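You operate a simulated robot arm through the tools that you are given. There is no shell and no other tool. Be economical: measure what you need, move in short steps, check, and stop when the job is done.

Carry out the task below with a simulated two-armed robot. There is one attempt and no reset: what you move stays moved.

Task
Hold the small tray on the top of the folding table steady with one hand and put the brown tin in it with the other.

The check looks at the end state, three seconds after you hand in, the way a careful person would. Anything else that was tipped, shoved, dropped, spilled or broken makes it a failure.

Robot
Two 7-joint arms with two-finger parallel grippers on one trunk, on a base that drives. Base frame: it is fixed to the floor where the robot stands at the start and does not move with it; the origin is under the middle of the robot, x ahead of it, y to its left, z up; the surface under the hand at the start is at about z = 740. Lengths are in mm, angles in degrees, forces in N, time in s.
The left shoulder is at the start at [50, 161, 1098], the right one opposite. With the tool pointing down near the work surface each hand reaches from about 100 to 680 mm from the robot's upright axis, wherever it stands, measured 20 degrees to its own side. Payload 3.43 kg a hand.
The tool frame of a hand sits at the grasp point between the pads (the TCP): z along the fingers, y along the line on which they close. The tips reach 30 mm beyond it. The gripper opens to 94 mm. The fingers are 28 mm wide and 10 mm thick; the gripper's body (50 by 96 mm) begins 55 mm behind the TCP.
Orientation is that of the tool frame in the base frame, as a unit quaternion [w, x, y, z]. With the fingers straight down and closing along the base's y, the tool's x points along the base's -x, its y along +y and its z along -z.

Tools
- The arms move only by the tool jog_arm. It takes "left_increments", "right_increments" or both (then of equal length, played together; a hand with none holds still); each is a list of rows, each a list of 7 numbers: the opening, from 0 (shut) to 1 (fully open), then the shift along the tool's x, y, z in mm, then the turn, a rotation vector about the tool's x, y, z in degrees. In form: [[gripper, dx, dy, dz, wx, wy, wz], ...]. A call has 1 to 10 rows; each row is the pose to reach, as a shift and turn from the pose commanded when the call began, along the tool's axes at that moment. A row lasts 0.2 s, in which the tool goes at most 50 mm and 8.6 degrees; a call with a longer step from one row to the next is refused whole, and so is a gripper value outside its range. A pose out of reach is approached as far as the arm can. The call stops where the force on the tool passes 40 N (or 10 N more than at its start, if that is more) or the arm is blocked; 0.2 s more then pass. Each finger travels about 45 mm/s and halts on what it meets, pressing with about 23 N; the grip force reading is that of the motor and also rises with nothing between the fingers. The clock runs only during rows and for 0.2 s after the last one: add rows that repeat a pose to give the fingers time. The reply holds the time, the measured pose of the TCP, the force on the tool along the base axes, the opening and the grip force, in the units named above and with some noise, with the torque about the TCP (base axes, N m) and any sound that the robot's microphone picked up.
- Cameras (640 x 400 px; columns grow to the right, rows downward): "scene" is now at [112, 4.2, 1207.6]; the picture's right is [0.16, -0.99, 0.00], its down [-0.58, -0.09, -0.81] and it looks along [0.80, 0.13, -0.58] (base axes); focal length 254 px, centre (320, 200). "left" rides on the left gripper at [76, -14, -102] in its tool frame; the picture's right is [0.18, 0.98, 0.00], its down [-0.75, 0.14, -0.64] and it looks along [-0.63, 0.12, 0.77] (tool axes); focal length 243 px, centre (320, 200). "right" rides on the right gripper at [76, 14, -103] in its tool frame; the picture's right is [-0.18, 0.98, 0.00], its down [-0.75, -0.14, -0.64] and it looks along [-0.63, -0.12, 0.77] (tool axes); focal length 243 px, centre (320, 200). There is no depth. A picture from a camera that has moved, and an enlarged one, comes with that camera's place and axes in the base frame and with its lens. The place of the scene camera against the robot may be out by one fixed shift of up to 25 mm in any direction.
- camera(camera): a new picture of that camera. It takes no simulated time.
- raise_lower(by): slides the trunk up (or, below 0, down) by that many mm; the arms and the scene camera ride with it, the base frame stays. It gives what a move gives, with no picture.
- roll_base(legs): drives the robot by 1 to 6 legs, each [ahead, left, turn to the left] in mm, mm and degrees, along the robot's own axes; the way and the turn of a leg run together, so that a leg with both is an arc; at most 1500 mm and 180 degrees a leg. The arms and the cameras ride along, it lands a little off, and it stops where it bumps. It gives what a move gives.
- pan_tilt(pan, tilt): turns the head with the scene camera to pan (to the left, within 80 degrees either way) and tilt (down, from -29 to 69), counted from straight ahead of the robot. It gives what a move gives.
- inspect(camera, box): a new picture of the part [left, top, right, bottom] of that camera's present view, enlarged. It takes no simulated time.
- job_done(): hands the job in; it is judged then, once.

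Work in short steps. Places have to be worked out from the pictures, the camera data and where the tool is seen: move nearer, look again, correct. Check each grasp and each placing, and mend what went wrong. You have 120 turns and 88 pictures in all, those below and enlarged ones among them. Open the grippers and draw the arms clear of the work before you hand the job in, unless the task says otherwise; then end with one line.

The tools are called after "Call:" by a JSON object that holds its "method" and its "body". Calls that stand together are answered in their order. jog_arm: Moves the arms, as the interface text tells. Its arguments: {"type":"object","properties":{"left_increments":{"type":"array","items":{"type":"array","items":{"type":"number"}}},"right_increments":{"type":"array","items":{"type":"array","items":{"type":"number"}}}},"required":[]} The other tools are called the same way: raise_lower (by) slides the trunk up or down; roll_base (legs) drives the base; pan_tilt (pan, tilt) turns the head that bears the scene camera; camera (camera) takes a picture; inspect (camera, box) takes an enlarged picture of a part of a camera's view; job_done () hands the job in.

At the start:

```text
clock: 0.0
left_tool_pos: [471.6, 315.2, 989.7]
left_tool_rot: [0.0, 0.001, 1.0, 0.0]
left_force: [0.1, 0.0, 0.2]
left_moment: [0.01, 0.0, 0.03]
left_gripper_width: 93.8
left_gripper_force: 0.1
right_tool_pos: [392.7, -116.2, 1024.9]
right_tool_rot: [0.0, 0.001, 1.0, -0.001]
right_force: [0.0, -0.2, -0.8]
right_moment: [0.0, -0.01, 0.01]
right_gripper_width: 93.7
right_gripper_force: 0.0
trunk travel left (down, up): [-125.0, 142.0]
robot x, y, heading: [2.9, 1.1, -0.0]
head pan, tilt: [9.3, 35.7]
```

scene: 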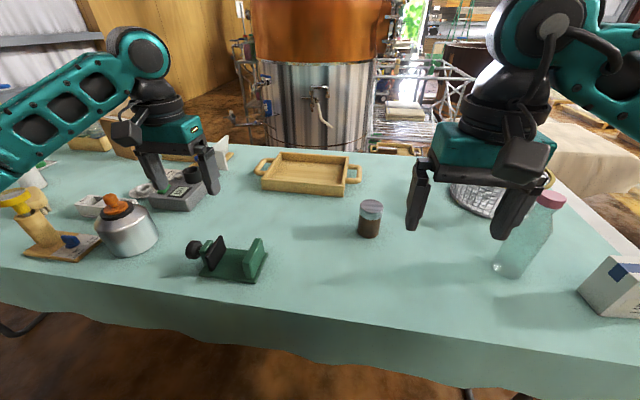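
right: 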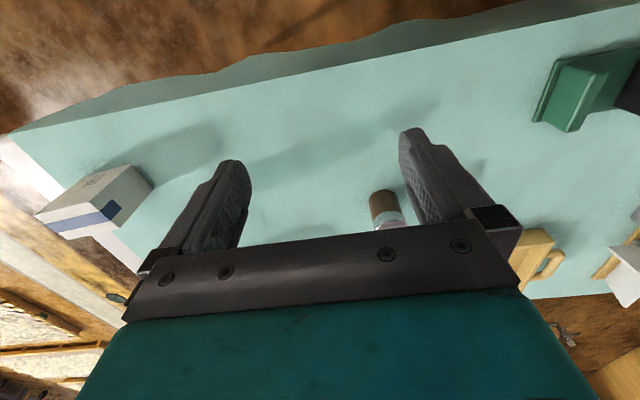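
left: 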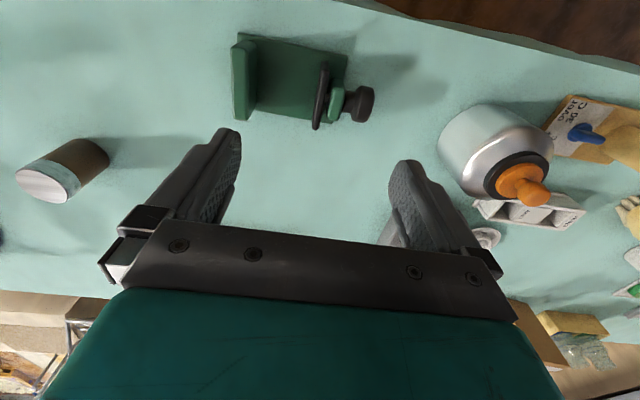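

The tin looks to be near (635,-47) and the tray near (905,180), which is beyond reach from here. I'll enlarge both to see them better.

Call:
{"method": "inspect", "body": {"camera": "scene", "box": [230, 130, 430, 255]}}

Call:
{"method": "inspect", "body": {"camera": "left", "box": [0, 100, 160, 220]}}

Call:
{"method": "pan_tilt", "body": {"pan": 0, "tilt": 65}}

Call:
{"method": "camera", "body": {"camera": "scene"}}

```text
3.20 times, centred on (330, 192) of scene
camera zoom: at [112.0, 4.2, 1207.6], right [0.16, -0.99, 0.0], down [-0.58, -0.09, -0.81], along [0.8, 0.13, -0.58], focal length 812 px, centre (288, 224)
```

zoom: 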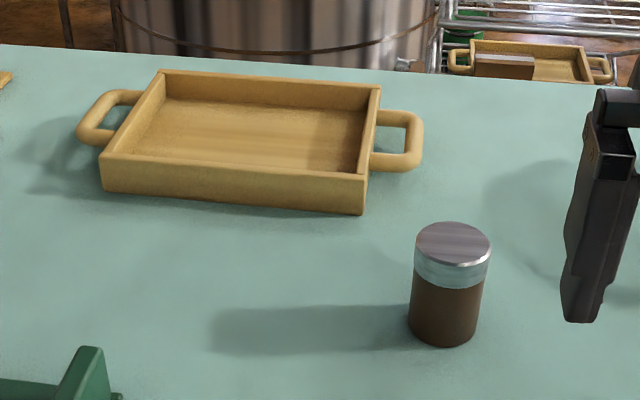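

```text
3.33 times, centred on (80, 160) of left
camera zoom: at [396.4, 300.9, 1092.9], right [-0.18, 0.98, 0.0], down [0.75, 0.14, 0.64], along [0.63, 0.12, -0.77], focal length 809 px, centre (1120, 333)
```

zoom: 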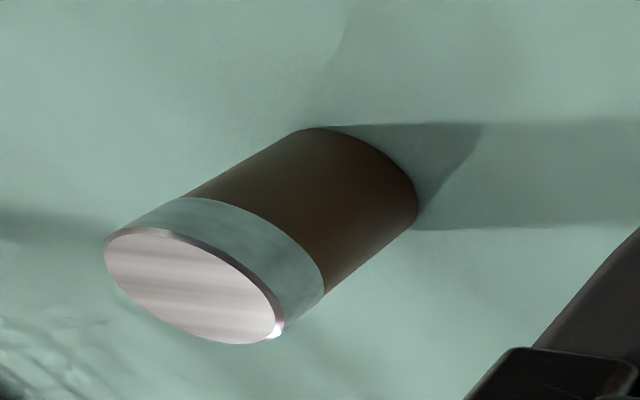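

```text
clock: 0.9
left_tool_pos: [471.9, 315.9, 990.1]
left_tool_rot: [0.0, 0.001, 1.0, 0.0]
left_force: [0.2, 0.2, -0.2]
left_moment: [0.0, -0.02, -0.01]
left_gripper_width: 94.2
left_gripper_force: 0.1
right_tool_pos: [393.1, -114.0, 1024.7]
right_tool_rot: [-0.001, 0.0, 1.0, 0.0]
right_force: [-0.3, 0.7, -0.2]
right_moment: [0.01, 0.02, 0.0]
right_gripper_width: 94.0
right_gripper_force: 0.1
trunk travel left (down, up): [-125.0, 142.0]
robot x, y, heading: [1.8, -2.7, 0.2]
head pan, tilt: [0.0, 65.0]
```

```text
82 pictures are left
camera scene: at [86.2, -9.9, 1168.9], right [0.0, -1.0, 0.0], down [-0.91, 0.0, -0.42], along [0.42, 0.0, -0.91], focal length 254 px, centre (320, 200)
```

scene: 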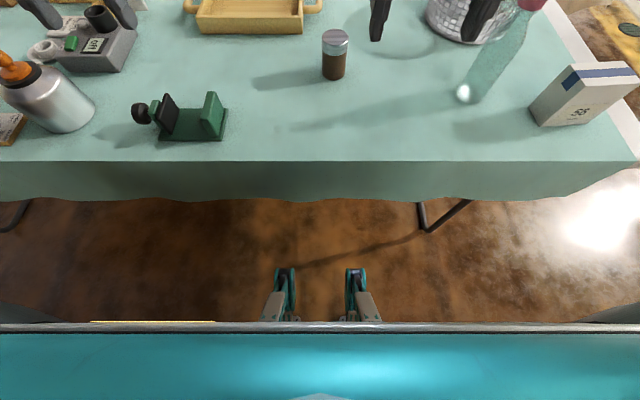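

The base feet fit under the table and there is about 290 mm between trunk and table edge. I'll drive 255 ahead and 70 left, then look again.

Call:
{"method": "roll_base", "body": {"legs": [[0, 70, 0], [200, 0, 0]]}}

Call:
{"method": "camera", "body": {"camera": "scene"}}

```text
clock: 3.4
left_tool_pos: [675.9, 384.0, 990.0]
left_tool_rot: [0.0, 0.0, 1.0, 0.0]
left_force: [-0.2, 0.3, 0.3]
left_moment: [0.0, 0.0, -0.03]
left_gripper_width: 94.1
left_gripper_force: 0.1
right_tool_pos: [596.5, -45.2, 1025.2]
right_tool_rot: [0.0, -0.001, 1.0, -0.001]
right_force: [0.1, 0.8, -0.5]
right_moment: [-0.02, 0.0, -0.01]
right_gripper_width: 94.0
right_gripper_force: 0.1
trunk travel left (down, up): [-125.0, 142.0]
robot x, y, heading: [201.6, 68.7, -0.1]
head pan, tilt: [0.0, 65.0]
```

```text
81 pictures are left
camera scene: at [290.4, 59.8, 1168.8], right [0.0, -1.0, 0.0], down [-0.91, 0.0, -0.42], along [0.42, 0.0, -0.91], focal length 254 px, centre (320, 200)
```

scene: 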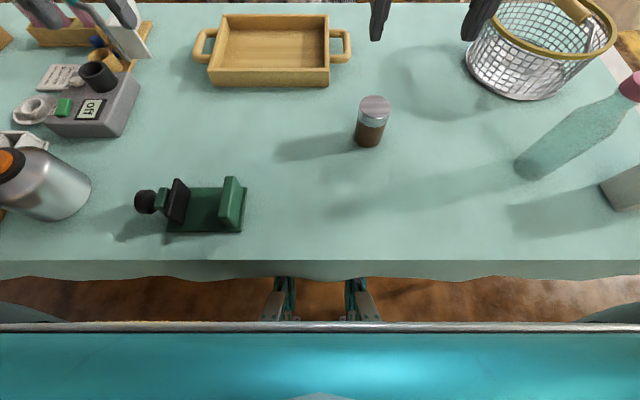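

The tin is about (642,-40) with a diameter near 58 and the tray is centred near (865,176). There is still a gap ahead of the trunk, so I'll go 50 further and look with both hand cameras.

Call:
{"method": "roll_base", "body": {"legs": [[50, 0, 0]]}}

Call:
{"method": "raise_lower", "body": {"by": -60}}

Call:
{"method": "pan_tilt", "body": {"pan": 0, "tilt": 45}}

Call:
{"method": "camera", "body": {"camera": "scene"}}

Call:
{"method": "camera", "body": {"camera": "left"}}

Call:
{"method": "camera", "body": {"camera": "right"}}

```text
clock: 4.4
left_tool_pos: [724.1, 385.2, 991.6]
left_tool_rot: [-0.001, -0.001, 1.0, 0.001]
left_force: [1.1, 0.6, -0.5]
left_moment: [-0.01, 0.02, -0.03]
left_gripper_width: 93.7
left_gripper_force: 0.1
right_tool_pos: [645.9, -45.2, 1024.2]
right_tool_rot: [0.001, 0.0, 1.0, 0.0]
right_force: [0.6, 0.3, 0.1]
right_moment: [0.02, -0.01, -0.02]
right_gripper_width: 94.0
right_gripper_force: 0.0
trunk travel left (down, up): [-125.0, 142.0]
robot x, y, heading: [254.7, 69.4, 0.1]
head pan, tilt: [0.0, 65.0]
```

```text
clock: 5.4
left_tool_pos: [724.3, 384.1, 930.7]
left_tool_rot: [0.001, 0.0, 1.0, 0.0]
left_force: [-0.4, -0.1, -0.2]
left_moment: [0.03, 0.01, 0.01]
left_gripper_width: 93.8
left_gripper_force: 0.0
right_tool_pos: [646.4, -45.1, 966.2]
right_tool_rot: [0.0, 0.0, 1.0, 0.001]
right_force: [-1.0, -0.3, 0.8]
right_moment: [0.01, 0.02, 0.03]
right_gripper_width: 94.0
right_gripper_force: 0.1
trunk travel left (down, up): [-65.0, 202.0]
robot x, y, heading: [254.5, 70.6, 0.1]
head pan, tilt: [0.0, 65.0]
```

```text
clock: 6.2
left_tool_pos: [724.2, 384.7, 929.9]
left_tool_rot: [0.0, 0.001, 1.0, 0.0]
left_force: [0.6, -0.5, 0.4]
left_moment: [-0.02, 0.02, 0.0]
left_gripper_width: 94.0
left_gripper_force: 0.0
right_tool_pos: [646.5, -44.4, 964.5]
right_tool_rot: [-0.001, -0.001, 1.0, 0.0]
right_force: [0.3, -0.5, -0.7]
right_moment: [0.0, 0.0, -0.02]
right_gripper_width: 94.1
right_gripper_force: 0.1
trunk travel left (down, up): [-65.0, 202.0]
robot x, y, heading: [251.2, 68.5, 0.0]
head pan, tilt: [0.0, 45.0]
```

```text
80 pictures are left
camera scene: at [359.5, 59.8, 1133.8], right [0.0, -1.0, 0.0], down [-0.71, 0.0, -0.71], along [0.71, 0.0, -0.71], focal length 254 px, centre (320, 200)
```

scene: 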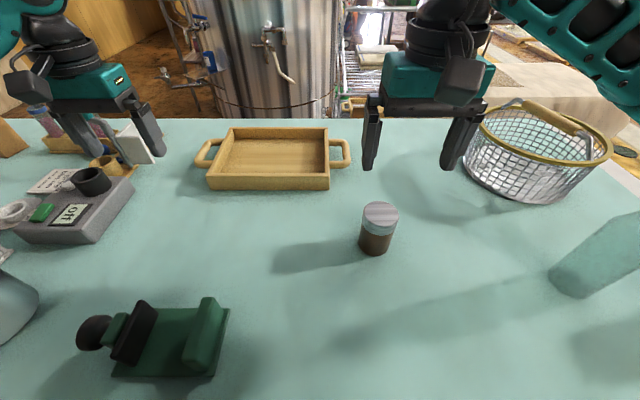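

```text
79 pictures are left
camera left: at [649.0, 370.6, 1032.9], right [-0.18, 0.98, 0.0], down [0.75, 0.14, 0.64], along [0.63, 0.12, -0.77], focal length 243 px, centre (320, 200)
```

left: 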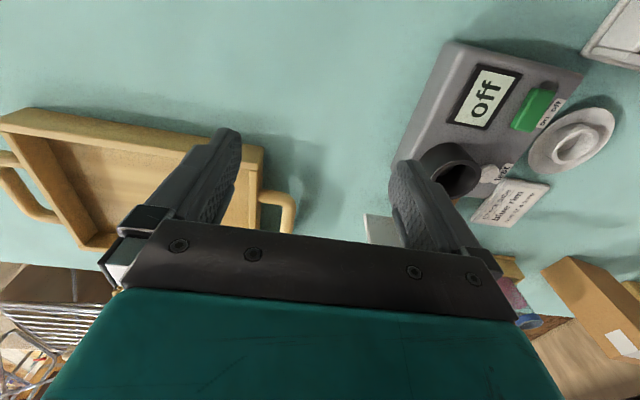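

```text
78 pictures are left
camera right: at [569.7, -31.9, 1067.8], right [0.18, 0.98, 0.0], down [0.75, -0.14, 0.64], along [0.63, -0.12, -0.77], focal length 243 px, centre (320, 200)
```

right: 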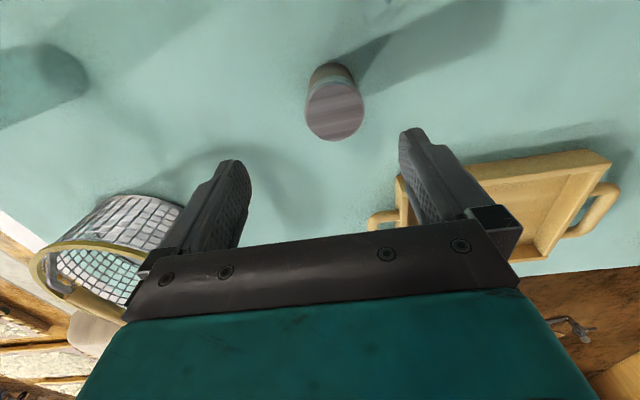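

The hand cameras put the tin at about (660,-34) with its top near z 820. The tray's front wall is at x≈790 and spans y≈60 to 332. I'll turn the left hand 90° to pinch the front wall near its left end, staying high, and bring the right hand above the tin.

Call:
{"method": "jog_arm", "body": {"left_increments": [[0.65, -7, -9, 0, 0, 0, 8.5], [0.65, -14, -18, 0, 0, 0, 17], [0.65, -21, -27, 0, 0, 0, 25.5], [0.65, -28, -36, 0, 0, 0, 34], [0.65, -35, -45, 0, 0, 0, 42.5], [0.65, -42, -54, 0, 0, 0, 51], [0.65, -49, -63, 0, 0, 0, 59.5], [0.65, -56, -72, 0, 0, 0, 68], [0.65, -63, -81, 0, 0, 0, 76.5], [0.65, -66, -85, 0, 0, 0, 85]], "right_increments": [[1, -2, 2, 6, 0, 0, 0], [1, -4, 4, 12, 0, 0, 0], [1, -6, 6, 18, 0, 0, 0], [1, -8, 8, 24, 0, 0, 0], [1, -10, 10, 30, 0, 0, 0], [1, -12, 10, 36, 0, 0, 0], [1, -14, 10, 42, 0, 0, 0], [1, -14, 10, 48, 0, 0, 0], [1, -14, 10, 54, 0, 0, 0], [1, -14, 10, 60, 0, 0, 0]]}}

Call:
{"method": "jog_arm", "body": {"left_increments": [[0.65, 0, 0, 0, 0, 0, 5]]}}

Call:
{"method": "camera", "body": {"camera": "left"}}

Call:
{"method": "camera", "body": {"camera": "right"}}

Call:
{"method": "camera", "body": {"camera": "scene"}}

```text
clock: 8.4
left_tool_pos: [790.8, 301.1, 929.6]
left_tool_rot: [0.0, 0.677, 0.736, 0.0]
left_force: [0.2, 0.4, -0.6]
left_moment: [-0.01, -0.01, -0.06]
left_gripper_width: 61.3
left_gripper_force: 0.0
right_tool_pos: [661.3, -35.0, 904.8]
right_tool_rot: [0.0, -0.001, 1.0, 0.0]
right_force: [-0.5, -0.3, 0.2]
right_moment: [-0.02, -0.01, 0.03]
right_gripper_width: 94.0
right_gripper_force: 0.0
trunk travel left (down, up): [-65.0, 202.0]
robot x, y, heading: [255.2, 68.9, 0.1]
head pan, tilt: [0.0, 45.0]
```

```text
clock: 8.8
left_tool_pos: [789.7, 300.3, 929.4]
left_tool_rot: [0.0, 0.706, 0.708, 0.0]
left_force: [0.8, 0.6, 0.1]
left_moment: [0.02, 0.04, 0.02]
left_gripper_width: 61.0
left_gripper_force: 0.0
right_tool_pos: [661.2, -35.1, 903.9]
right_tool_rot: [-0.001, 0.0, 1.0, 0.0]
right_force: [-0.4, 0.0, -0.3]
right_moment: [0.02, 0.02, 0.02]
right_gripper_width: 94.2
right_gripper_force: 0.0
trunk travel left (down, up): [-65.0, 202.0]
robot x, y, heading: [252.1, 68.6, -0.1]
head pan, tilt: [0.0, 45.0]
```

```text
77 pictures are left
camera left: at [776.8, 376.4, 1032.5], right [0.98, 0.18, 0.0], down [0.14, -0.75, 0.64], along [0.12, -0.63, -0.77], focal length 243 px, centre (320, 200)
```

left: 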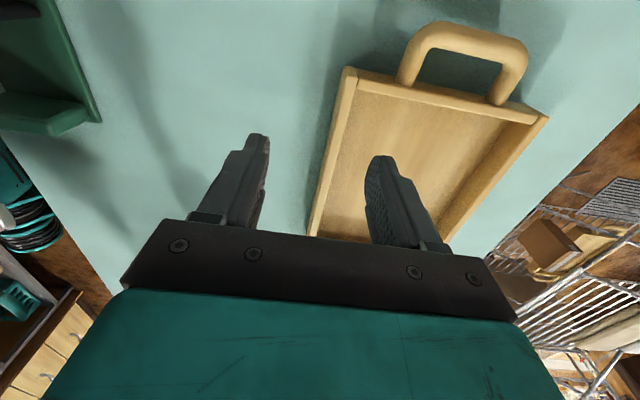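

```text
76 pictures are left
camera right: at [583.9, -22.0, 1008.1], right [0.18, 0.98, 0.0], down [0.75, -0.14, 0.64], along [0.63, -0.12, -0.77], focal length 243 px, centre (320, 200)
```

right: 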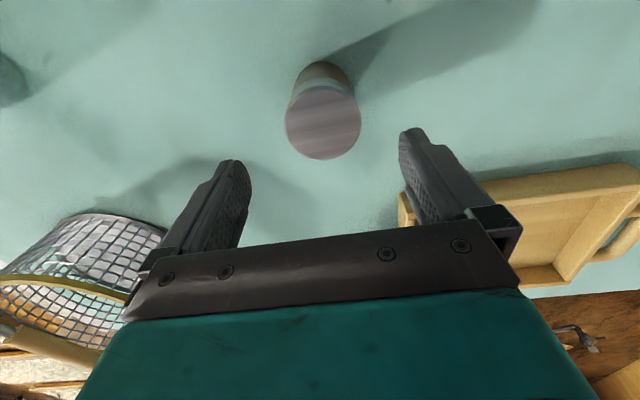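

```text
75 pictures are left
camera scene: at [359.5, 59.8, 1133.9], right [0.0, -1.0, 0.0], down [-0.71, 0.0, -0.71], along [0.71, 0.0, -0.71], focal length 254 px, centre (320, 200)
```

scene: 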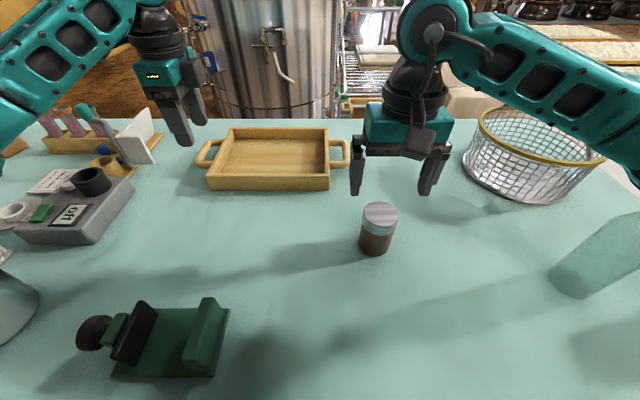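

The tin centre is confirmed at about (660,-34). I need the height and place of the tray wall more exactly, so I'll enlarge the left view.

Call:
{"method": "inspect", "body": {"camera": "left", "box": [280, 20, 440, 120]}}

Call:
{"method": "inspect", "body": {"camera": "scene", "box": [180, 100, 360, 212]}}

```text
4.00 times, centred on (360, 70) of left
camera zoom: at [776.8, 376.4, 1032.5], right [0.98, 0.18, 0.0], down [0.14, -0.75, 0.64], along [0.12, -0.63, -0.77], focal length 970 px, centre (160, 720)
```

zoom: 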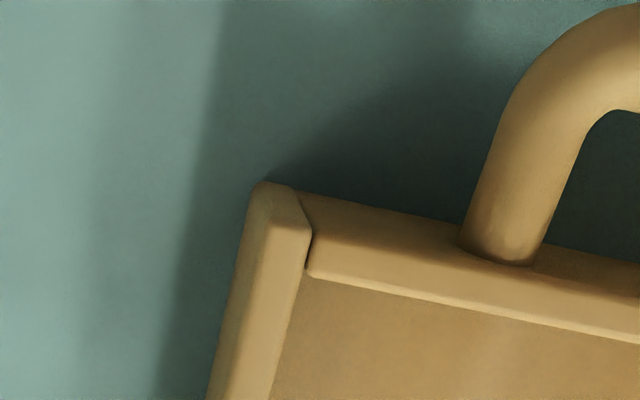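

```text
3.56 times, centred on (270, 156) of scene
camera zoom: at [359.5, 59.8, 1133.9], right [0.0, -1.0, 0.0], down [-0.71, 0.0, -0.71], along [0.71, 0.0, -0.71], focal length 902 px, centre (498, 356)
```

zoom: 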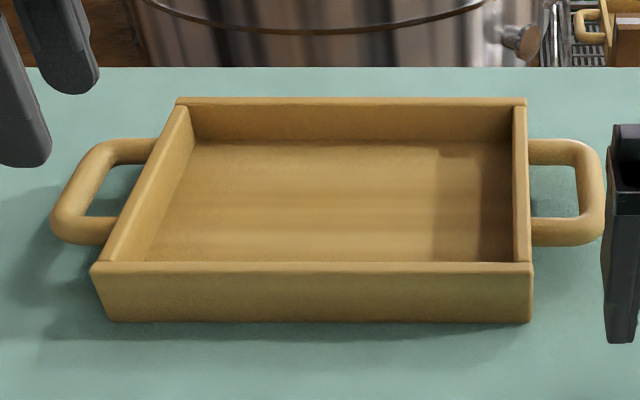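

The left camera puts the front wall at x≈810 to 820, with its top near z 785. I'll centre the left hand at x≈816 just above the wall and take the right hand down partway around the tin.

Call:
{"method": "jog_arm", "body": {"left_increments": [[0.65, 0, 8, 0, 0, 0, 0], [0.65, 0, 16, 20, 0, 0, 0], [0.65, 0, 26, 45, 0, 0, 0], [0.65, 0, 26, 70, 0, 0, 0], [0.65, 0, 26, 95, 0, 0, 0]], "right_increments": [[1, 0, 0, 15, 0, 0, 0], [1, 0, 0, 30, 0, 0, 0], [1, 0, 0, 45, 0, 0, 0], [1, 0, 0, 60, 0, 0, 0], [1, 0, 0, 65, 0, 0, 0]]}}

Call:
{"method": "camera", "body": {"camera": "left"}}

Call:
{"method": "camera", "body": {"camera": "right"}}

Call:
{"method": "camera", "body": {"camera": "scene"}}

```text
clock: 10.0
left_tool_pos: [816.8, 298.2, 834.5]
left_tool_rot: [0.0, 0.707, 0.708, -0.001]
left_force: [0.6, -0.3, -0.1]
left_moment: [0.0, -0.01, 0.04]
left_gripper_width: 61.0
left_gripper_force: 0.0
right_tool_pos: [659.9, -34.4, 839.1]
right_tool_rot: [0.001, -0.001, 1.0, 0.0]
right_force: [0.1, 0.4, -0.1]
right_moment: [-0.04, 0.02, -0.01]
right_gripper_width: 94.0
right_gripper_force: 0.1
trunk travel left (down, up): [-65.0, 202.0]
robot x, y, heading: [247.0, 66.8, -0.1]
head pan, tilt: [0.0, 45.0]
```

```text
72 pictures are left
camera left: at [802.8, 374.9, 937.0], right [0.98, 0.18, 0.0], down [0.14, -0.75, 0.64], along [0.12, -0.63, -0.77], focal length 243 px, centre (320, 200)
```

left: 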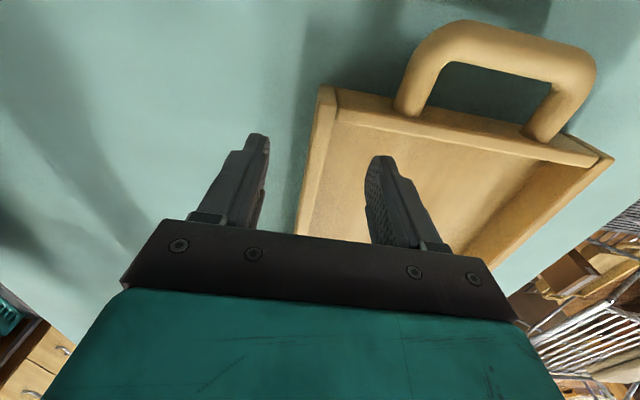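

```text
71 pictures are left
camera right: at [583.6, -21.3, 942.6], right [0.18, 0.98, 0.0], down [0.75, -0.14, 0.64], along [0.63, -0.12, -0.77], focal length 243 px, centre (320, 200)
```

right: 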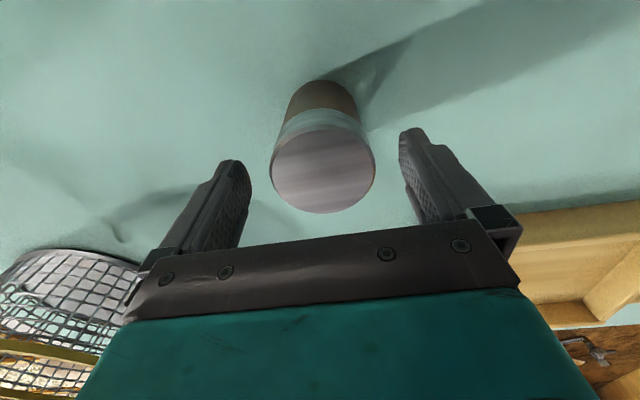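

```text
70 pictures are left
camera scene: at [359.5, 59.8, 1133.9], right [0.0, -1.0, 0.0], down [-0.71, 0.0, -0.71], along [0.71, 0.0, -0.71], focal length 254 px, centre (320, 200)
```

scene: 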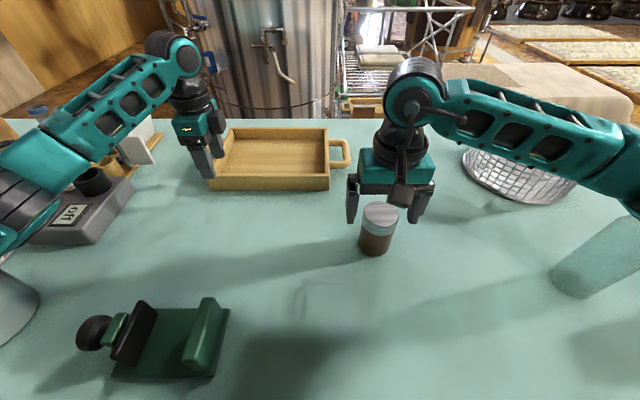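

The tin is centred between the right fingers, and the front wall sits midway between the left fingers. I'll shift the left hand 15 mm away from the corner and lower both to z≈785.

Call:
{"method": "jog_arm", "body": {"left_increments": [[0.65, -15, -1, 0, 0, 0, 0], [0.65, -15, -1, 12, 0, 0, 0], [0.65, -15, -1, 25, 0, 0, 0], [0.65, -15, -1, 38, 0, 0, 0], [0.65, -15, -1, 48, 0, 0, 0]], "right_increments": [[1, 0, 0, 10, 0, 0, 0], [1, 0, 0, 22, 0, 0, 0], [1, 0, 0, 34, 0, 0, 0], [1, 0, 0, 46, 0, 0, 0], [1, 0, 0, 54, 0, 0, 0]]}}

Call:
{"method": "camera", "body": {"camera": "left"}}

Call:
{"method": "inspect", "body": {"camera": "scene", "box": [160, 110, 460, 298]}}

```text
clock: 11.2
left_tool_pos: [815.4, 286.9, 786.4]
left_tool_rot: [0.0, 0.707, 0.707, -0.001]
left_force: [-0.2, -0.5, 0.0]
left_moment: [-0.04, 0.02, 0.0]
left_gripper_width: 61.1
left_gripper_force: 0.1
right_tool_pos: [659.7, -34.1, 786.2]
right_tool_rot: [-0.001, -0.001, 1.0, 0.0]
right_force: [0.5, 0.4, 0.1]
right_moment: [0.01, 0.0, 0.02]
right_gripper_width: 94.0
right_gripper_force: 0.1
trunk travel left (down, up): [-65.0, 202.0]
robot x, y, heading: [253.1, 70.4, -0.2]
head pan, tilt: [0.0, 45.0]
```

```text
69 pictures are left
camera left: at [801.9, 362.3, 889.1], right [0.98, 0.19, 0.0], down [0.14, -0.75, 0.64], along [0.12, -0.63, -0.77], focal length 243 px, centre (320, 200)
```

left: 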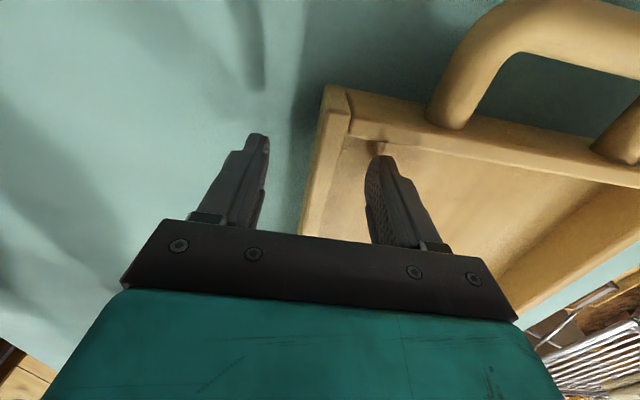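

```text
2.13 times, centred on (310, 204) of scene
camera zoom: at [359.5, 59.8, 1133.9], right [0.0, -1.0, 0.0], down [-0.71, 0.0, -0.71], along [0.71, 0.0, -0.71], focal length 540 px, centre (341, 192)
```

zoom: 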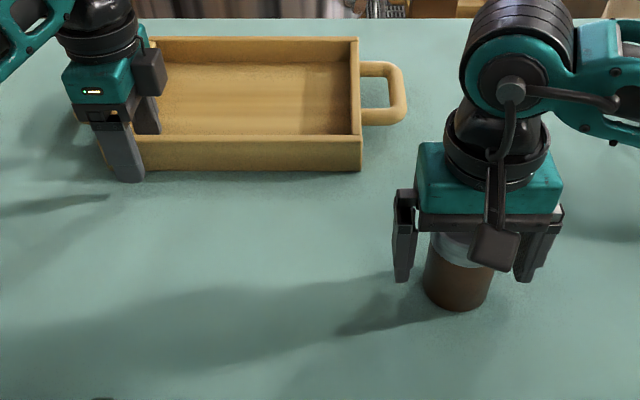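

Both hands straddle their targets without contact force. I'll close both grippers, letting the fingers settle.

Call:
{"method": "jog_arm", "body": {"left_increments": [[0, 0, 0, 0, 0, 0, 0], [0, 0, 0, 0, 0, 0, 0], [0, 0, 0, 0, 0, 0, 0], [0, 0, 0, 0, 0, 0, 0], [0, 0, 0, 0, 0, 0, 0]], "right_increments": [[0, 0, 0, 0, 0, 0, 0], [0, 0, 0, 0, 0, 0, 0], [0, 0, 0, 0, 0, 0, 0], [0, 0, 0, 0, 0, 0, 0], [0, 0, 0, 0, 0, 0, 0]]}}

Call:
{"method": "camera", "body": {"camera": "left"}}

Call:
{"method": "camera", "body": {"camera": "right"}}

```text
clock: 12.4
left_tool_pos: [815.4, 285.9, 786.5]
left_tool_rot: [-0.001, 0.708, 0.707, 0.001]
left_force: [1.9, -0.3, -0.9]
left_moment: [-0.11, -0.03, -0.03]
left_gripper_width: 16.4
left_gripper_force: 22.8
right_tool_pos: [658.7, -35.5, 787.1]
right_tool_rot: [0.001, 0.0, 1.0, 0.0]
right_force: [-1.1, 0.8, 1.1]
right_moment: [0.01, -0.03, -0.01]
right_gripper_width: 60.2
right_gripper_force: 23.2
trunk travel left (down, up): [-65.0, 202.0]
robot x, y, heading: [250.9, 68.4, -0.0]
head pan, tilt: [0.0, 45.0]
```

```text
67 pictures are left
camera left: at [802.0, 362.2, 889.1], right [0.98, 0.18, 0.0], down [0.14, -0.75, 0.64], along [0.12, -0.63, -0.77], focal length 243 px, centre (320, 200)
```

left: 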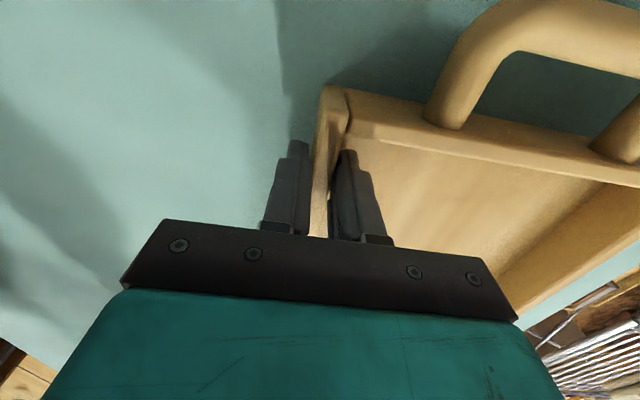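

```text
66 pictures are left
camera right: at [583.5, -22.0, 889.1], right [0.18, 0.98, 0.0], down [0.75, -0.14, 0.64], along [0.63, -0.12, -0.77], focal length 243 px, centre (320, 200)
```

right: 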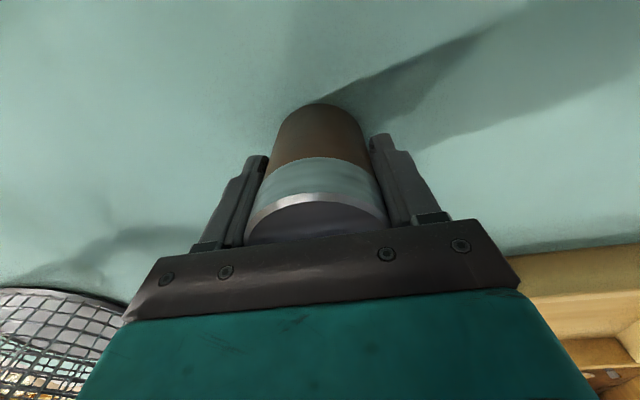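

Both grips are good: the wall is 16 mm thick and the tin 60 mm across. I'll lift the tin 100 mm while the left hand holds the tray.

Call:
{"method": "jog_arm", "body": {"right_increments": [[0, 0, 0, -10, 0, 0, 0], [0, 0, 0, -30, 0, 0, 0], [0, 0, 0, -55, 0, 0, 0], [0, 0, 0, -80, 0, 0, 0], [0, 0, 0, -100, 0, 0, 0], [0, 0, 0, -100, 0, 0, 0]]}}

Call:
{"method": "camera", "body": {"camera": "scene"}}

```text
clock: 13.8
left_tool_pos: [815.4, 285.5, 787.3]
left_tool_rot: [0.0, 0.707, 0.708, -0.001]
left_force: [1.8, -0.5, 0.9]
left_moment: [-0.13, 0.0, -0.03]
left_gripper_width: 16.4
left_gripper_force: 23.2
right_tool_pos: [659.7, -35.7, 885.7]
right_tool_rot: [0.0, 0.0, 1.0, 0.0]
right_force: [-0.1, -0.3, -1.3]
right_moment: [0.04, 0.0, -0.03]
right_gripper_width: 59.8
right_gripper_force: 22.8
trunk travel left (down, up): [-65.0, 202.0]
robot x, y, heading: [252.7, 68.5, 0.1]
head pan, tilt: [0.0, 45.0]
```

```text
65 pictures are left
camera scene: at [359.6, 59.7, 1133.8], right [0.0, -1.0, 0.0], down [-0.71, 0.0, -0.71], along [0.71, 0.0, -0.71], focal length 254 px, centre (320, 200)
```

scene: 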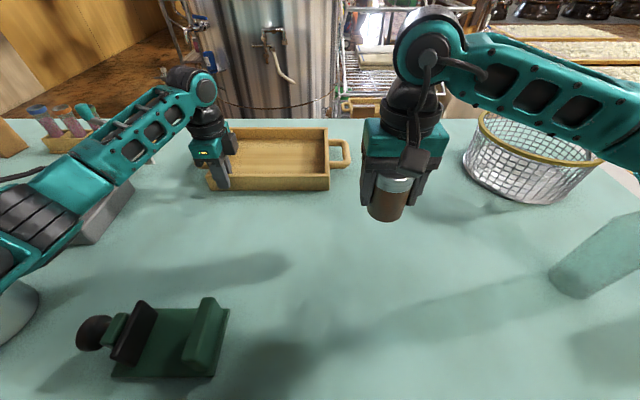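

The tin is held. Next I carry it over the tray to about (872,140), staying high.

Call:
{"method": "jog_arm", "body": {"right_increments": [[0, -15, 12, 0, 0, 0, 0], [0, -37, 30, 0, 0, 0, 0], [0, -60, 49, 0, 0, 0, 0], [0, -84, 69, 0, 0, 0, 0], [0, -108, 89, 0, 0, 0, 0], [0, -132, 109, 0, 0, 0, 0], [0, -156, 129, 0, 0, 0, 0], [0, -180, 149, 0, 0, 0, 0], [0, -200, 166, 0, 0, 0, 0], [0, -212, 175, 0, 0, 0, 0]]}}

Call:
{"method": "camera", "body": {"camera": "scene"}}

Call:
{"method": "camera", "body": {"camera": "right"}}

Call:
{"method": "camera", "body": {"camera": "left"}}

```text
clock: 16.0
left_tool_pos: [816.5, 286.1, 787.0]
left_tool_rot: [0.0, 0.707, 0.707, 0.001]
left_force: [0.6, 0.6, 1.3]
left_moment: [0.48, -0.03, -0.12]
left_gripper_width: 16.4
left_gripper_force: 23.5
right_tool_pos: [837.2, 111.2, 886.1]
right_tool_rot: [0.0, -0.002, 1.0, 0.0]
right_force: [0.0, -0.1, -1.9]
right_moment: [0.03, 0.01, 0.0]
right_gripper_width: 59.9
right_gripper_force: 22.9
right hand out of reach, approached as far as the arm can: row 8, 9, 10
trunk travel left (down, up): [-65.0, 202.0]
robot x, y, heading: [252.2, 69.8, -0.0]
head pan, tilt: [0.0, 45.0]
```

```text
64 pictures are left
camera scene: at [359.6, 59.7, 1133.8], right [0.0, -1.0, 0.0], down [-0.71, 0.0, -0.71], along [0.71, 0.0, -0.71], focal length 254 px, centre (320, 200)
```

scene: 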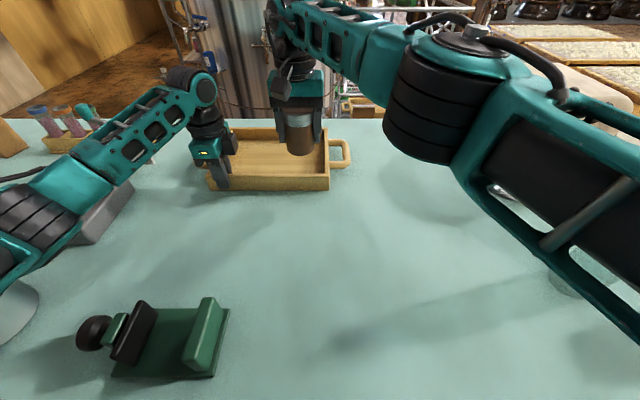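

```text
63 pictures are left
camera right: at [760.6, 124.5, 988.9], right [0.18, 0.98, 0.0], down [0.75, -0.14, 0.64], along [0.63, -0.12, -0.77], focal length 243 px, centre (320, 200)
```

right: 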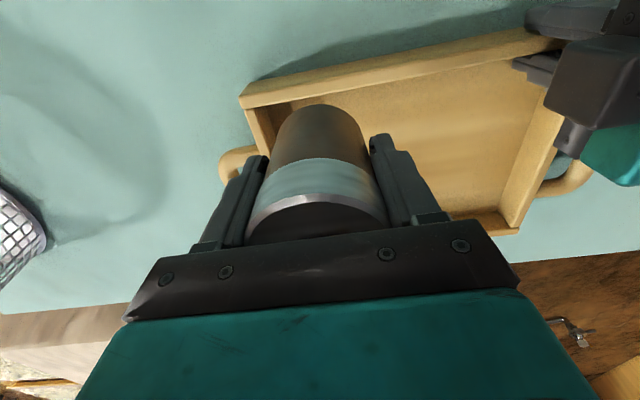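

```text
62 pictures are left
camera left: at [801.9, 362.3, 889.2], right [0.98, 0.19, 0.0], down [0.14, -0.75, 0.64], along [0.12, -0.63, -0.77], focal length 243 px, centre (320, 200)
```

left: 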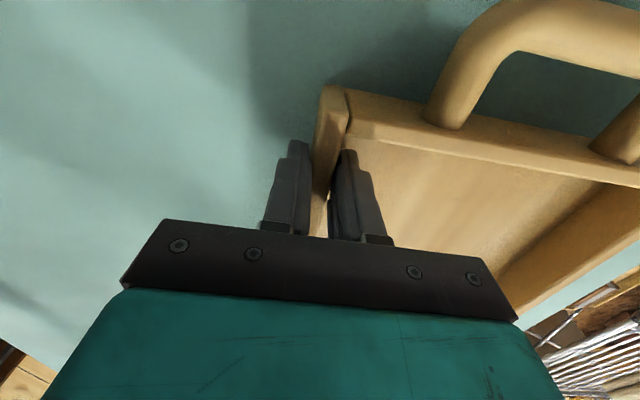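

The right arm is about 35 mm short of the spot. I'll release the tray for now and raise the left hand straight up. Then I'll check the clearance before moving the base left and slightly ahead.

Call:
{"method": "jog_arm", "body": {"left_increments": [[0.5, 0, 0, 0, 0, 0, 0], [0.5, 0, 0, 0, 0, 0, 0], [0.5, 0, 0, 0, 0, 0, 0], [0.5, 0, 0, -20, 0, 0, 0], [0.5, 0, 0, -50, 0, 0, 0], [0.5, 0, 0, -80, 0, 0, 0], [0.5, 0, 0, -110, 0, 0, 0], [0.5, 0, 0, -140, 0, 0, 0]]}}

Call:
{"method": "pan_tilt", "body": {"pan": 35, "tilt": 50}}

Call:
{"method": "camera", "body": {"camera": "scene"}}

Call:
{"method": "pan_tilt", "body": {"pan": 0, "tilt": 69}}

Call:
{"method": "camera", "body": {"camera": "scene"}}

```text
clock: 17.8
left_tool_pos: [815.3, 285.4, 925.9]
left_tool_rot: [0.0, 0.707, 0.707, -0.001]
left_force: [0.3, 0.7, -0.4]
left_moment: [0.0, 0.0, 0.0]
left_gripper_width: 47.1
left_gripper_force: 0.2
right_tool_pos: [835.4, 112.0, 886.2]
right_tool_rot: [0.0, 0.0, 1.0, 0.0]
right_force: [-0.6, 0.3, -2.1]
right_moment: [-0.02, -0.01, 0.01]
right_gripper_width: 60.1
right_gripper_force: 23.1
trunk travel left (down, up): [-65.0, 202.0]
robot x, y, heading: [249.9, 68.7, 0.2]
head pan, tilt: [0.0, 45.0]
```

```text
clock: 18.8
left_tool_pos: [814.7, 285.6, 925.4]
left_tool_rot: [0.0, 0.707, 0.708, 0.0]
left_force: [0.2, -0.1, -0.2]
left_moment: [-0.01, 0.0, -0.03]
left_gripper_width: 47.1
left_gripper_force: 0.0
right_tool_pos: [836.7, 110.4, 886.1]
right_tool_rot: [-0.001, 0.001, 1.0, 0.0]
right_force: [-0.1, 0.3, -2.1]
right_moment: [0.0, -0.02, -0.02]
right_gripper_width: 59.6
right_gripper_force: 23.1
trunk travel left (down, up): [-65.0, 202.0]
robot x, y, heading: [252.7, 67.9, 0.1]
head pan, tilt: [35.0, 50.0]
```

```text
61 pictures are left
camera scene: at [341.4, 103.9, 1126.9], right [0.57, -0.82, 0.0], down [-0.63, -0.44, -0.64], along [0.53, 0.37, -0.77], focal length 254 px, centre (320, 200)
```

scene: 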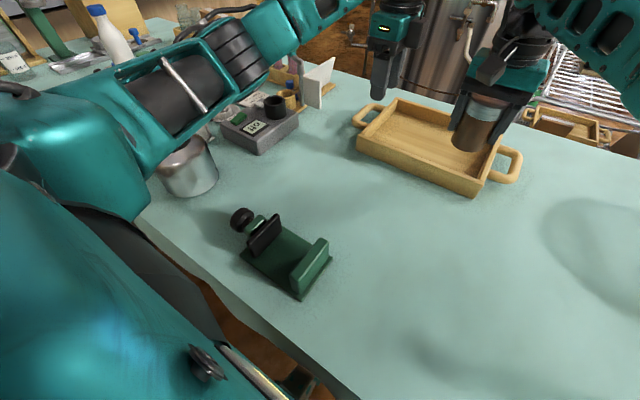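

```text
clock: 19.8
left_tool_pos: [815.6, 285.7, 926.9]
left_tool_rot: [0.0, 0.707, 0.707, 0.0]
left_force: [0.1, -1.1, 0.6]
left_moment: [0.03, 0.02, -0.02]
left_gripper_width: 47.2
left_gripper_force: 0.0
right_tool_pos: [837.5, 110.4, 885.3]
right_tool_rot: [0.0, 0.0, 1.0, 0.0]
right_force: [-0.2, 0.7, -0.9]
right_moment: [0.04, -0.03, 0.01]
right_gripper_width: 59.9
right_gripper_force: 22.9
trunk travel left (down, up): [-65.0, 202.0]
robot x, y, heading: [255.9, 70.2, -0.1]
head pan, tilt: [0.0, 68.8]
```

```text
60 pictures are left
camera scene: at [334.2, 59.8, 1105.0], right [0.0, -1.0, 0.0], down [-0.93, 0.0, -0.36], along [0.36, 0.0, -0.93], focal length 254 px, centre (320, 200)
```

scene: 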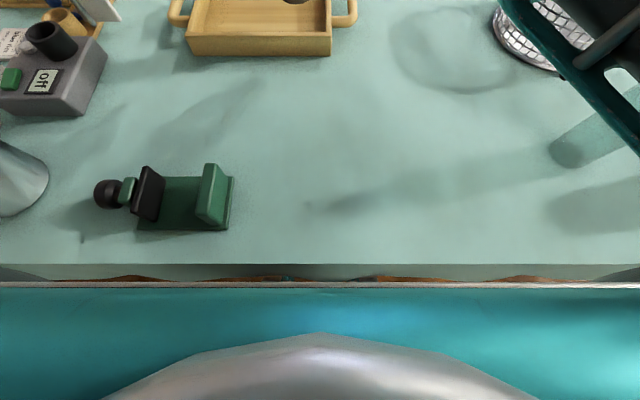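

The wrist sits well above the shoulder, so raising the trunk gains reach and also clears the elbow over the bottle on the left. I'll raise it 60 and drive 80 left.

Call:
{"method": "raise_lower", "body": {"by": 60}}

Call:
{"method": "roll_base", "body": {"legs": [[0, 80, 0]]}}

Call:
{"method": "pan_tilt", "body": {"pan": 15, "tilt": 45}}

Call:
{"method": "camera", "body": {"camera": "scene"}}

```text
clock: 20.8
left_tool_pos: [816.1, 285.0, 985.3]
left_tool_rot: [0.001, 0.707, 0.707, 0.001]
left_force: [-1.0, -0.2, 0.6]
left_moment: [0.03, -0.01, 0.0]
left_gripper_width: 47.2
left_gripper_force: 0.0
right_tool_pos: [836.1, 112.2, 945.1]
right_tool_rot: [0.0, 0.001, 1.0, 0.001]
right_force: [-0.2, -0.4, -1.2]
right_moment: [0.0, -0.01, 0.02]
right_gripper_width: 59.9
right_gripper_force: 22.4
trunk travel left (down, up): [-125.0, 142.0]
robot x, y, heading: [253.3, 71.0, -0.3]
head pan, tilt: [0.0, 68.8]
```

```text
clock: 22.2
left_tool_pos: [815.1, 363.7, 986.2]
left_tool_rot: [-0.001, 0.707, 0.707, 0.0]
left_force: [-0.2, 0.9, 0.3]
left_moment: [0.0, 0.01, 0.01]
left_gripper_width: 47.1
left_gripper_force: 0.0
right_tool_pos: [838.3, 188.9, 945.3]
right_tool_rot: [0.0, 0.0, 1.0, 0.0]
right_force: [0.3, 0.1, -0.3]
right_moment: [0.0, 0.03, -0.02]
right_gripper_width: 59.8
right_gripper_force: 22.9
trunk travel left (down, up): [-125.0, 142.0]
robot x, y, heading: [250.9, 151.5, -0.4]
head pan, tilt: [0.0, 68.8]
```

```text
clock: 23.1
left_tool_pos: [815.3, 363.9, 985.9]
left_tool_rot: [0.0, 0.707, 0.707, 0.001]
left_force: [-0.5, -1.2, -0.1]
left_moment: [0.0, 0.04, 0.02]
left_gripper_width: 47.0
left_gripper_force: 0.1
right_tool_pos: [838.1, 189.3, 945.4]
right_tool_rot: [0.001, 0.0, 1.0, -0.001]
right_force: [-0.1, 0.1, -2.0]
right_moment: [-0.01, 0.02, 0.02]
right_gripper_width: 60.1
right_gripper_force: 23.2
trunk travel left (down, up): [-125.0, 142.0]
robot x, y, heading: [255.2, 149.6, -0.2]
head pan, tilt: [15.0, 45.0]
```

```text
59 pictures are left
camera scene: at [356.9, 159.6, 1193.8], right [0.26, -0.97, 0.0], down [-0.68, -0.18, -0.71], along [0.68, 0.18, -0.71], focal length 254 px, centre (320, 200)
```

scene: 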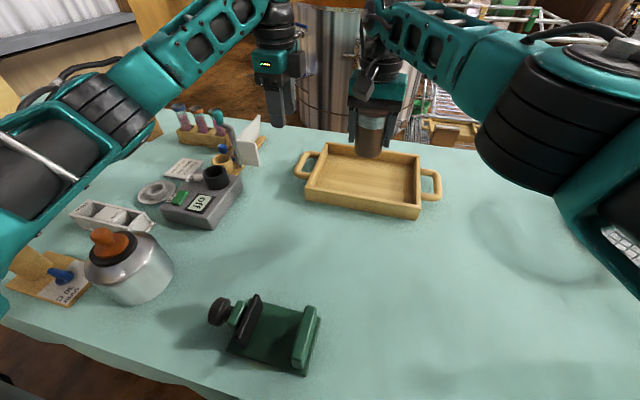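

Nothing was disturbed. I'll bring the left hand back over the wall at y 286 and part of the way down, and shift the right hand 50 mm toward -y to see how its commanded pose reads.

Call:
{"method": "jog_arm", "body": {"left_increments": [[0.65, 0, 0, 0, 0, 0, 0], [0.65, -10, 0, 15, 0, 0, 0], [0.65, -30, 0, 40, 0, 0, 0], [0.65, -50, 0, 70, 0, 0, 0], [0.65, -70, 0, 100, 0, 0, 0], [0.65, -78, 0, 130, 0, 0, 0], [0.65, -78, 0, 155, 0, 0, 0]], "right_increments": [[0, 0, -10, 0, 0, 0, 0], [0, 0, -20, 0, 0, 0, 0], [0, 0, -30, 0, 0, 0, 0], [0, 0, -40, 0, 0, 0, 0], [0, 0, -50, 0, 0, 0, 0], [0, 0, -50, 0, 0, 0, 0], [0, 0, -50, 0, 0, 0, 0]]}}

Call:
{"method": "camera", "body": {"camera": "left"}}

```text
clock: 24.7
left_tool_pos: [814.8, 285.0, 830.1]
left_tool_rot: [0.0, 0.707, 0.707, 0.0]
left_force: [0.1, 0.2, -0.6]
left_moment: [0.01, 0.0, -0.01]
left_gripper_width: 60.9
left_gripper_force: 0.1
right_tool_pos: [838.3, 140.5, 948.1]
right_tool_rot: [0.0, 0.0, 1.0, 0.0]
right_force: [-0.1, 0.0, -2.0]
right_moment: [-0.04, -0.03, -0.02]
right_gripper_width: 59.8
right_gripper_force: 22.5
trunk travel left (down, up): [-125.0, 142.0]
robot x, y, heading: [253.3, 147.3, -0.4]
head pan, tilt: [15.0, 45.0]
```

```text
58 pictures are left
camera left: at [801.7, 360.9, 931.9], right [0.98, 0.18, 0.0], down [0.14, -0.75, 0.64], along [0.12, -0.63, -0.77], focal length 243 px, centre (320, 200)
```

left: 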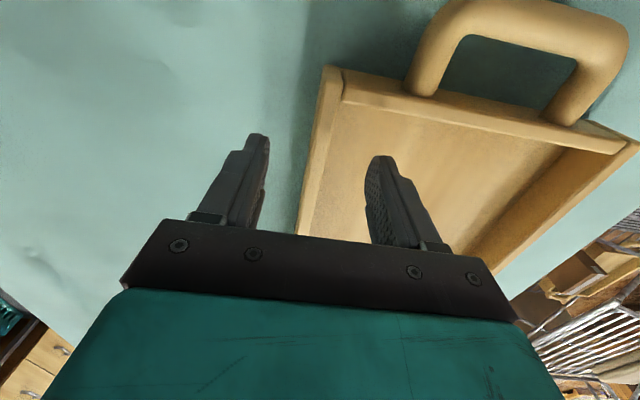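

The left fingers straddle the wall as before, and the right hand is at (838,140,948). I'll lower the left hand to z 786 and close it, then move the right hand 32 mm ahead and down 40.

Call:
{"method": "jog_arm", "body": {"left_increments": [[0.65, 0, 0, 15, 0, 0, 0], [0.65, 0, 0, 30, 0, 0, 0], [0.65, 0, 0, 43, 0, 0, 0], [0.65, 0, 0, 43, 0, 0, 0], [0, 0, 0, 43, 0, 0, 0], [0, 0, 0, 43, 0, 0, 0], [0, 0, 0, 43, 0, 0, 0], [0, 0, 0, 43, 0, 0, 0], [0, 0, 0, 43, 0, 0, 0]]}}

Call:
{"method": "jog_arm", "body": {"right_increments": [[0, 0, 0, 15, 0, 0, 0], [0, -8, 0, 30, 0, 0, 0], [0, -16, 0, 40, 0, 0, 0], [0, -24, 0, 45, 0, 0, 0], [0, -32, 0, 50, 0, 0, 0]]}}

Call:
{"method": "camera", "body": {"camera": "right"}}

Call:
{"method": "camera", "body": {"camera": "scene"}}

```text
clock: 26.7
left_tool_pos: [815.1, 285.4, 788.4]
left_tool_rot: [0.0, 0.707, 0.707, 0.0]
left_force: [1.7, -1.7, -0.6]
left_moment: [-0.06, -0.02, -0.03]
left_gripper_width: 16.3
left_gripper_force: 23.6
right_tool_pos: [839.2, 139.6, 947.1]
right_tool_rot: [0.0, 0.0, 1.0, -0.001]
right_force: [-0.2, -0.5, -1.2]
right_moment: [0.04, -0.04, -0.01]
right_gripper_width: 59.8
right_gripper_force: 22.7
trunk travel left (down, up): [-125.0, 142.0]
robot x, y, heading: [250.5, 149.3, -0.2]
head pan, tilt: [15.0, 45.0]
```

```text
clock: 27.9
left_tool_pos: [815.7, 286.0, 787.9]
left_tool_rot: [0.0, 0.707, 0.707, 0.0]
left_force: [0.7, -0.7, 1.1]
left_moment: [-0.14, -0.02, -0.04]
left_gripper_width: 16.4
left_gripper_force: 23.1
right_tool_pos: [860.5, 139.9, 901.2]
right_tool_rot: [0.0, 0.0, 1.0, 0.0]
right_force: [0.3, -0.7, -1.6]
right_moment: [-0.01, -0.03, -0.02]
right_gripper_width: 59.9
right_gripper_force: 23.2
right hand out of reach, approached as far as the arm can: row 5
trunk travel left (down, up): [-125.0, 142.0]
robot x, y, heading: [251.8, 147.1, 0.1]
head pan, tilt: [15.0, 45.0]
```

```text
57 pictures are left
camera right: at [784.2, 152.4, 1004.2], right [0.18, 0.98, 0.0], down [0.75, -0.14, 0.64], along [0.63, -0.12, -0.77], focal length 243 px, centre (320, 200)
```

right: 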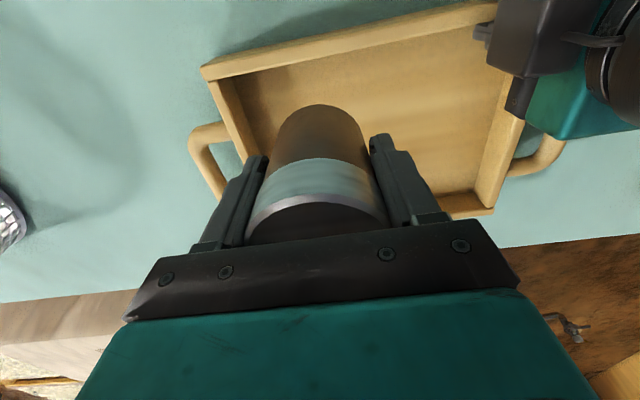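

```text
56 pictures are left
camera scene: at [356.9, 159.6, 1193.8], right [0.26, -0.97, 0.0], down [-0.68, -0.18, -0.71], along [0.68, 0.18, -0.71], focal length 254 px, centre (320, 200)
```

scene: 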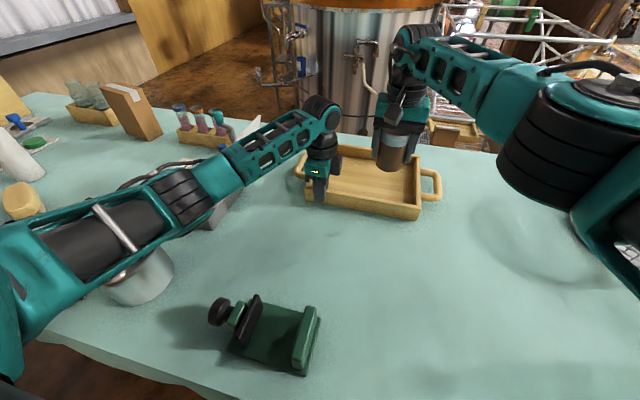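

The left grip is solid again. I'll lower the right hand with the tin to z≈850, where it can reach further, and push ahead to x≈875.

Call:
{"method": "jog_arm", "body": {"right_increments": [[0, 0, 0, 15, 0, 0, 0], [0, 0, 0, 30, 0, 0, 0], [0, 0, 0, 45, 0, 0, 0], [0, -5, 0, 49, 0, 0, 0], [0, -10, 0, 49, 0, 0, 0], [0, -14, 0, 49, 0, 0, 0]]}}

Call:
{"method": "camera", "body": {"camera": "right"}}

```text
clock: 29.3
left_tool_pos: [814.8, 285.3, 788.5]
left_tool_rot: [0.001, 0.707, 0.707, -0.001]
left_force: [0.8, -1.2, 1.2]
left_moment: [-0.02, -0.01, -0.07]
left_gripper_width: 16.1
left_gripper_force: 23.2
right_tool_pos: [858.1, 138.3, 856.3]
right_tool_rot: [0.001, 0.0, 1.0, 0.0]
right_force: [0.3, -0.5, -1.3]
right_moment: [0.01, -0.02, 0.03]
right_gripper_width: 59.8
right_gripper_force: 23.1
right hand out of reach, approached as far as the arm can: row 4, 5, 6
trunk travel left (down, up): [-125.0, 142.0]
robot x, y, heading: [250.5, 151.5, -0.1]
head pan, tilt: [15.0, 45.0]
```

```text
55 pictures are left
camera right: at [782.4, 151.5, 958.9], right [0.18, 0.98, 0.0], down [0.75, -0.14, 0.64], along [0.63, -0.12, -0.77], focal length 243 px, centre (320, 200)
```

right: 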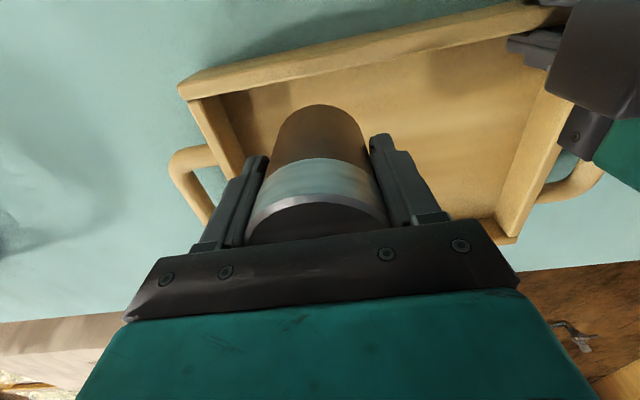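

At z 856 the reach stops at x≈858, which leaves only about 5 mm to the front wall. A 3° forward tilt of the tool gains reach with the tin nearly upright, so I'll do that and shift slightly to y≈130.

Call:
{"method": "jog_arm", "body": {"right_increments": [[0, 0, -4, 0, 0, -1, 0], [0, -4, -8, 0, 0, -2, 0], [0, -8, -8, 0, 0, -3, 0], [0, -12, -8, 0, 0, -3, 0]]}}

```text
clock: 30.3
left_tool_pos: [815.1, 285.0, 787.6]
left_tool_rot: [0.0, 0.707, 0.707, 0.0]
left_force: [-0.4, 1.6, 1.8]
left_moment: [-0.04, -0.04, -0.03]
left_gripper_width: 15.8
left_gripper_force: 22.6
right_tool_pos: [870.8, 129.7, 855.3]
right_tool_rot: [0.027, 0.0, 1.0, 0.0]
right_force: [-0.3, 0.1, -2.3]
right_moment: [0.0, 0.03, -0.01]
right_gripper_width: 59.9
right_gripper_force: 23.1
trunk travel left (down, up): [-125.0, 142.0]
robot x, y, heading: [253.0, 149.4, -0.1]
head pan, tilt: [15.0, 45.0]
```

The tin is at (871,130) with a 3° lean. I'll lower it to z≈805, just above the tray floor.

Call:
{"method": "jog_arm", "body": {"right_increments": [[0, 1, 0, 12, 0, 0, 0], [0, 1, 0, 24, 0, 0, 0], [0, 2, 0, 36, 0, 0, 0], [0, 2, 0, 44, 0, 0, 0], [0, 2.5, 0, 49, 0, 0, 0]]}}

Call:
{"method": "camera", "body": {"camera": "right"}}

Call:
{"method": "inspect", "body": {"camera": "scene", "box": [280, 90, 460, 230]}}

```text
clock: 31.5
left_tool_pos: [814.6, 285.3, 786.6]
left_tool_rot: [0.0, 0.707, 0.707, 0.0]
left_force: [1.0, 1.9, 2.6]
left_moment: [0.05, -0.03, 0.02]
left_gripper_width: 16.0
left_gripper_force: 23.0
right_tool_pos: [866.9, 128.0, 812.0]
right_tool_rot: [0.026, 0.0, 1.0, 0.001]
right_force: [0.3, -0.2, -0.9]
right_moment: [0.0, 0.0, 0.05]
right_gripper_width: 59.8
right_gripper_force: 22.9
right hand out of reach, approached as far as the arm can: row 4, 5
trunk travel left (down, up): [-125.0, 142.0]
robot x, y, heading: [251.8, 146.1, -0.2]
head pan, tilt: [15.0, 45.0]
```

```text
54 pictures are left
camera right: at [784.9, 142.2, 911.8], right [0.18, 0.98, 0.01], down [0.72, -0.14, 0.68], along [0.67, -0.12, -0.73], focal length 243 px, centre (320, 200)
```

right: 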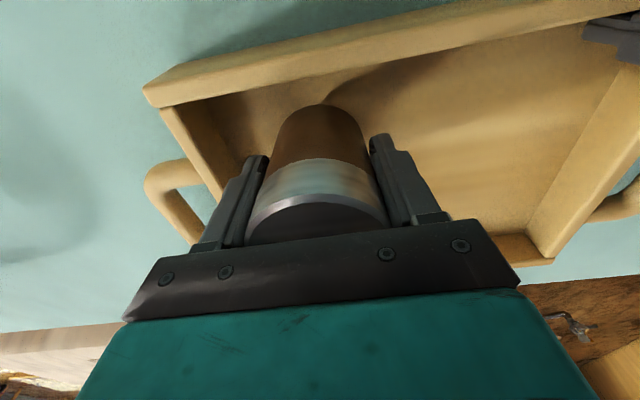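

```text
2.86 times, centred on (370, 160) of scene
camera zoom: at [356.8, 159.6, 1193.9], right [0.26, -0.97, 0.0], down [-0.68, -0.18, -0.71], along [0.68, 0.18, -0.71], focal length 724 px, centre (177, 314)
```

zoom: 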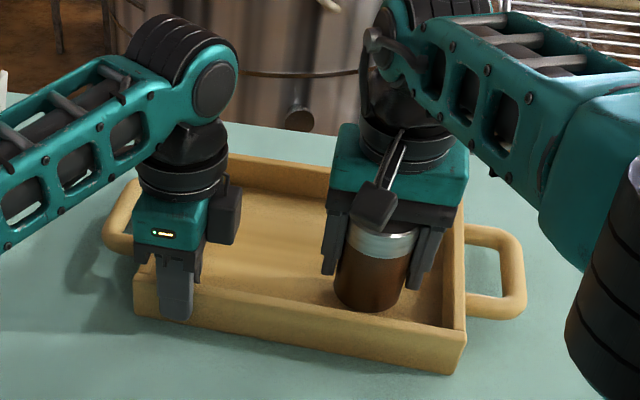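

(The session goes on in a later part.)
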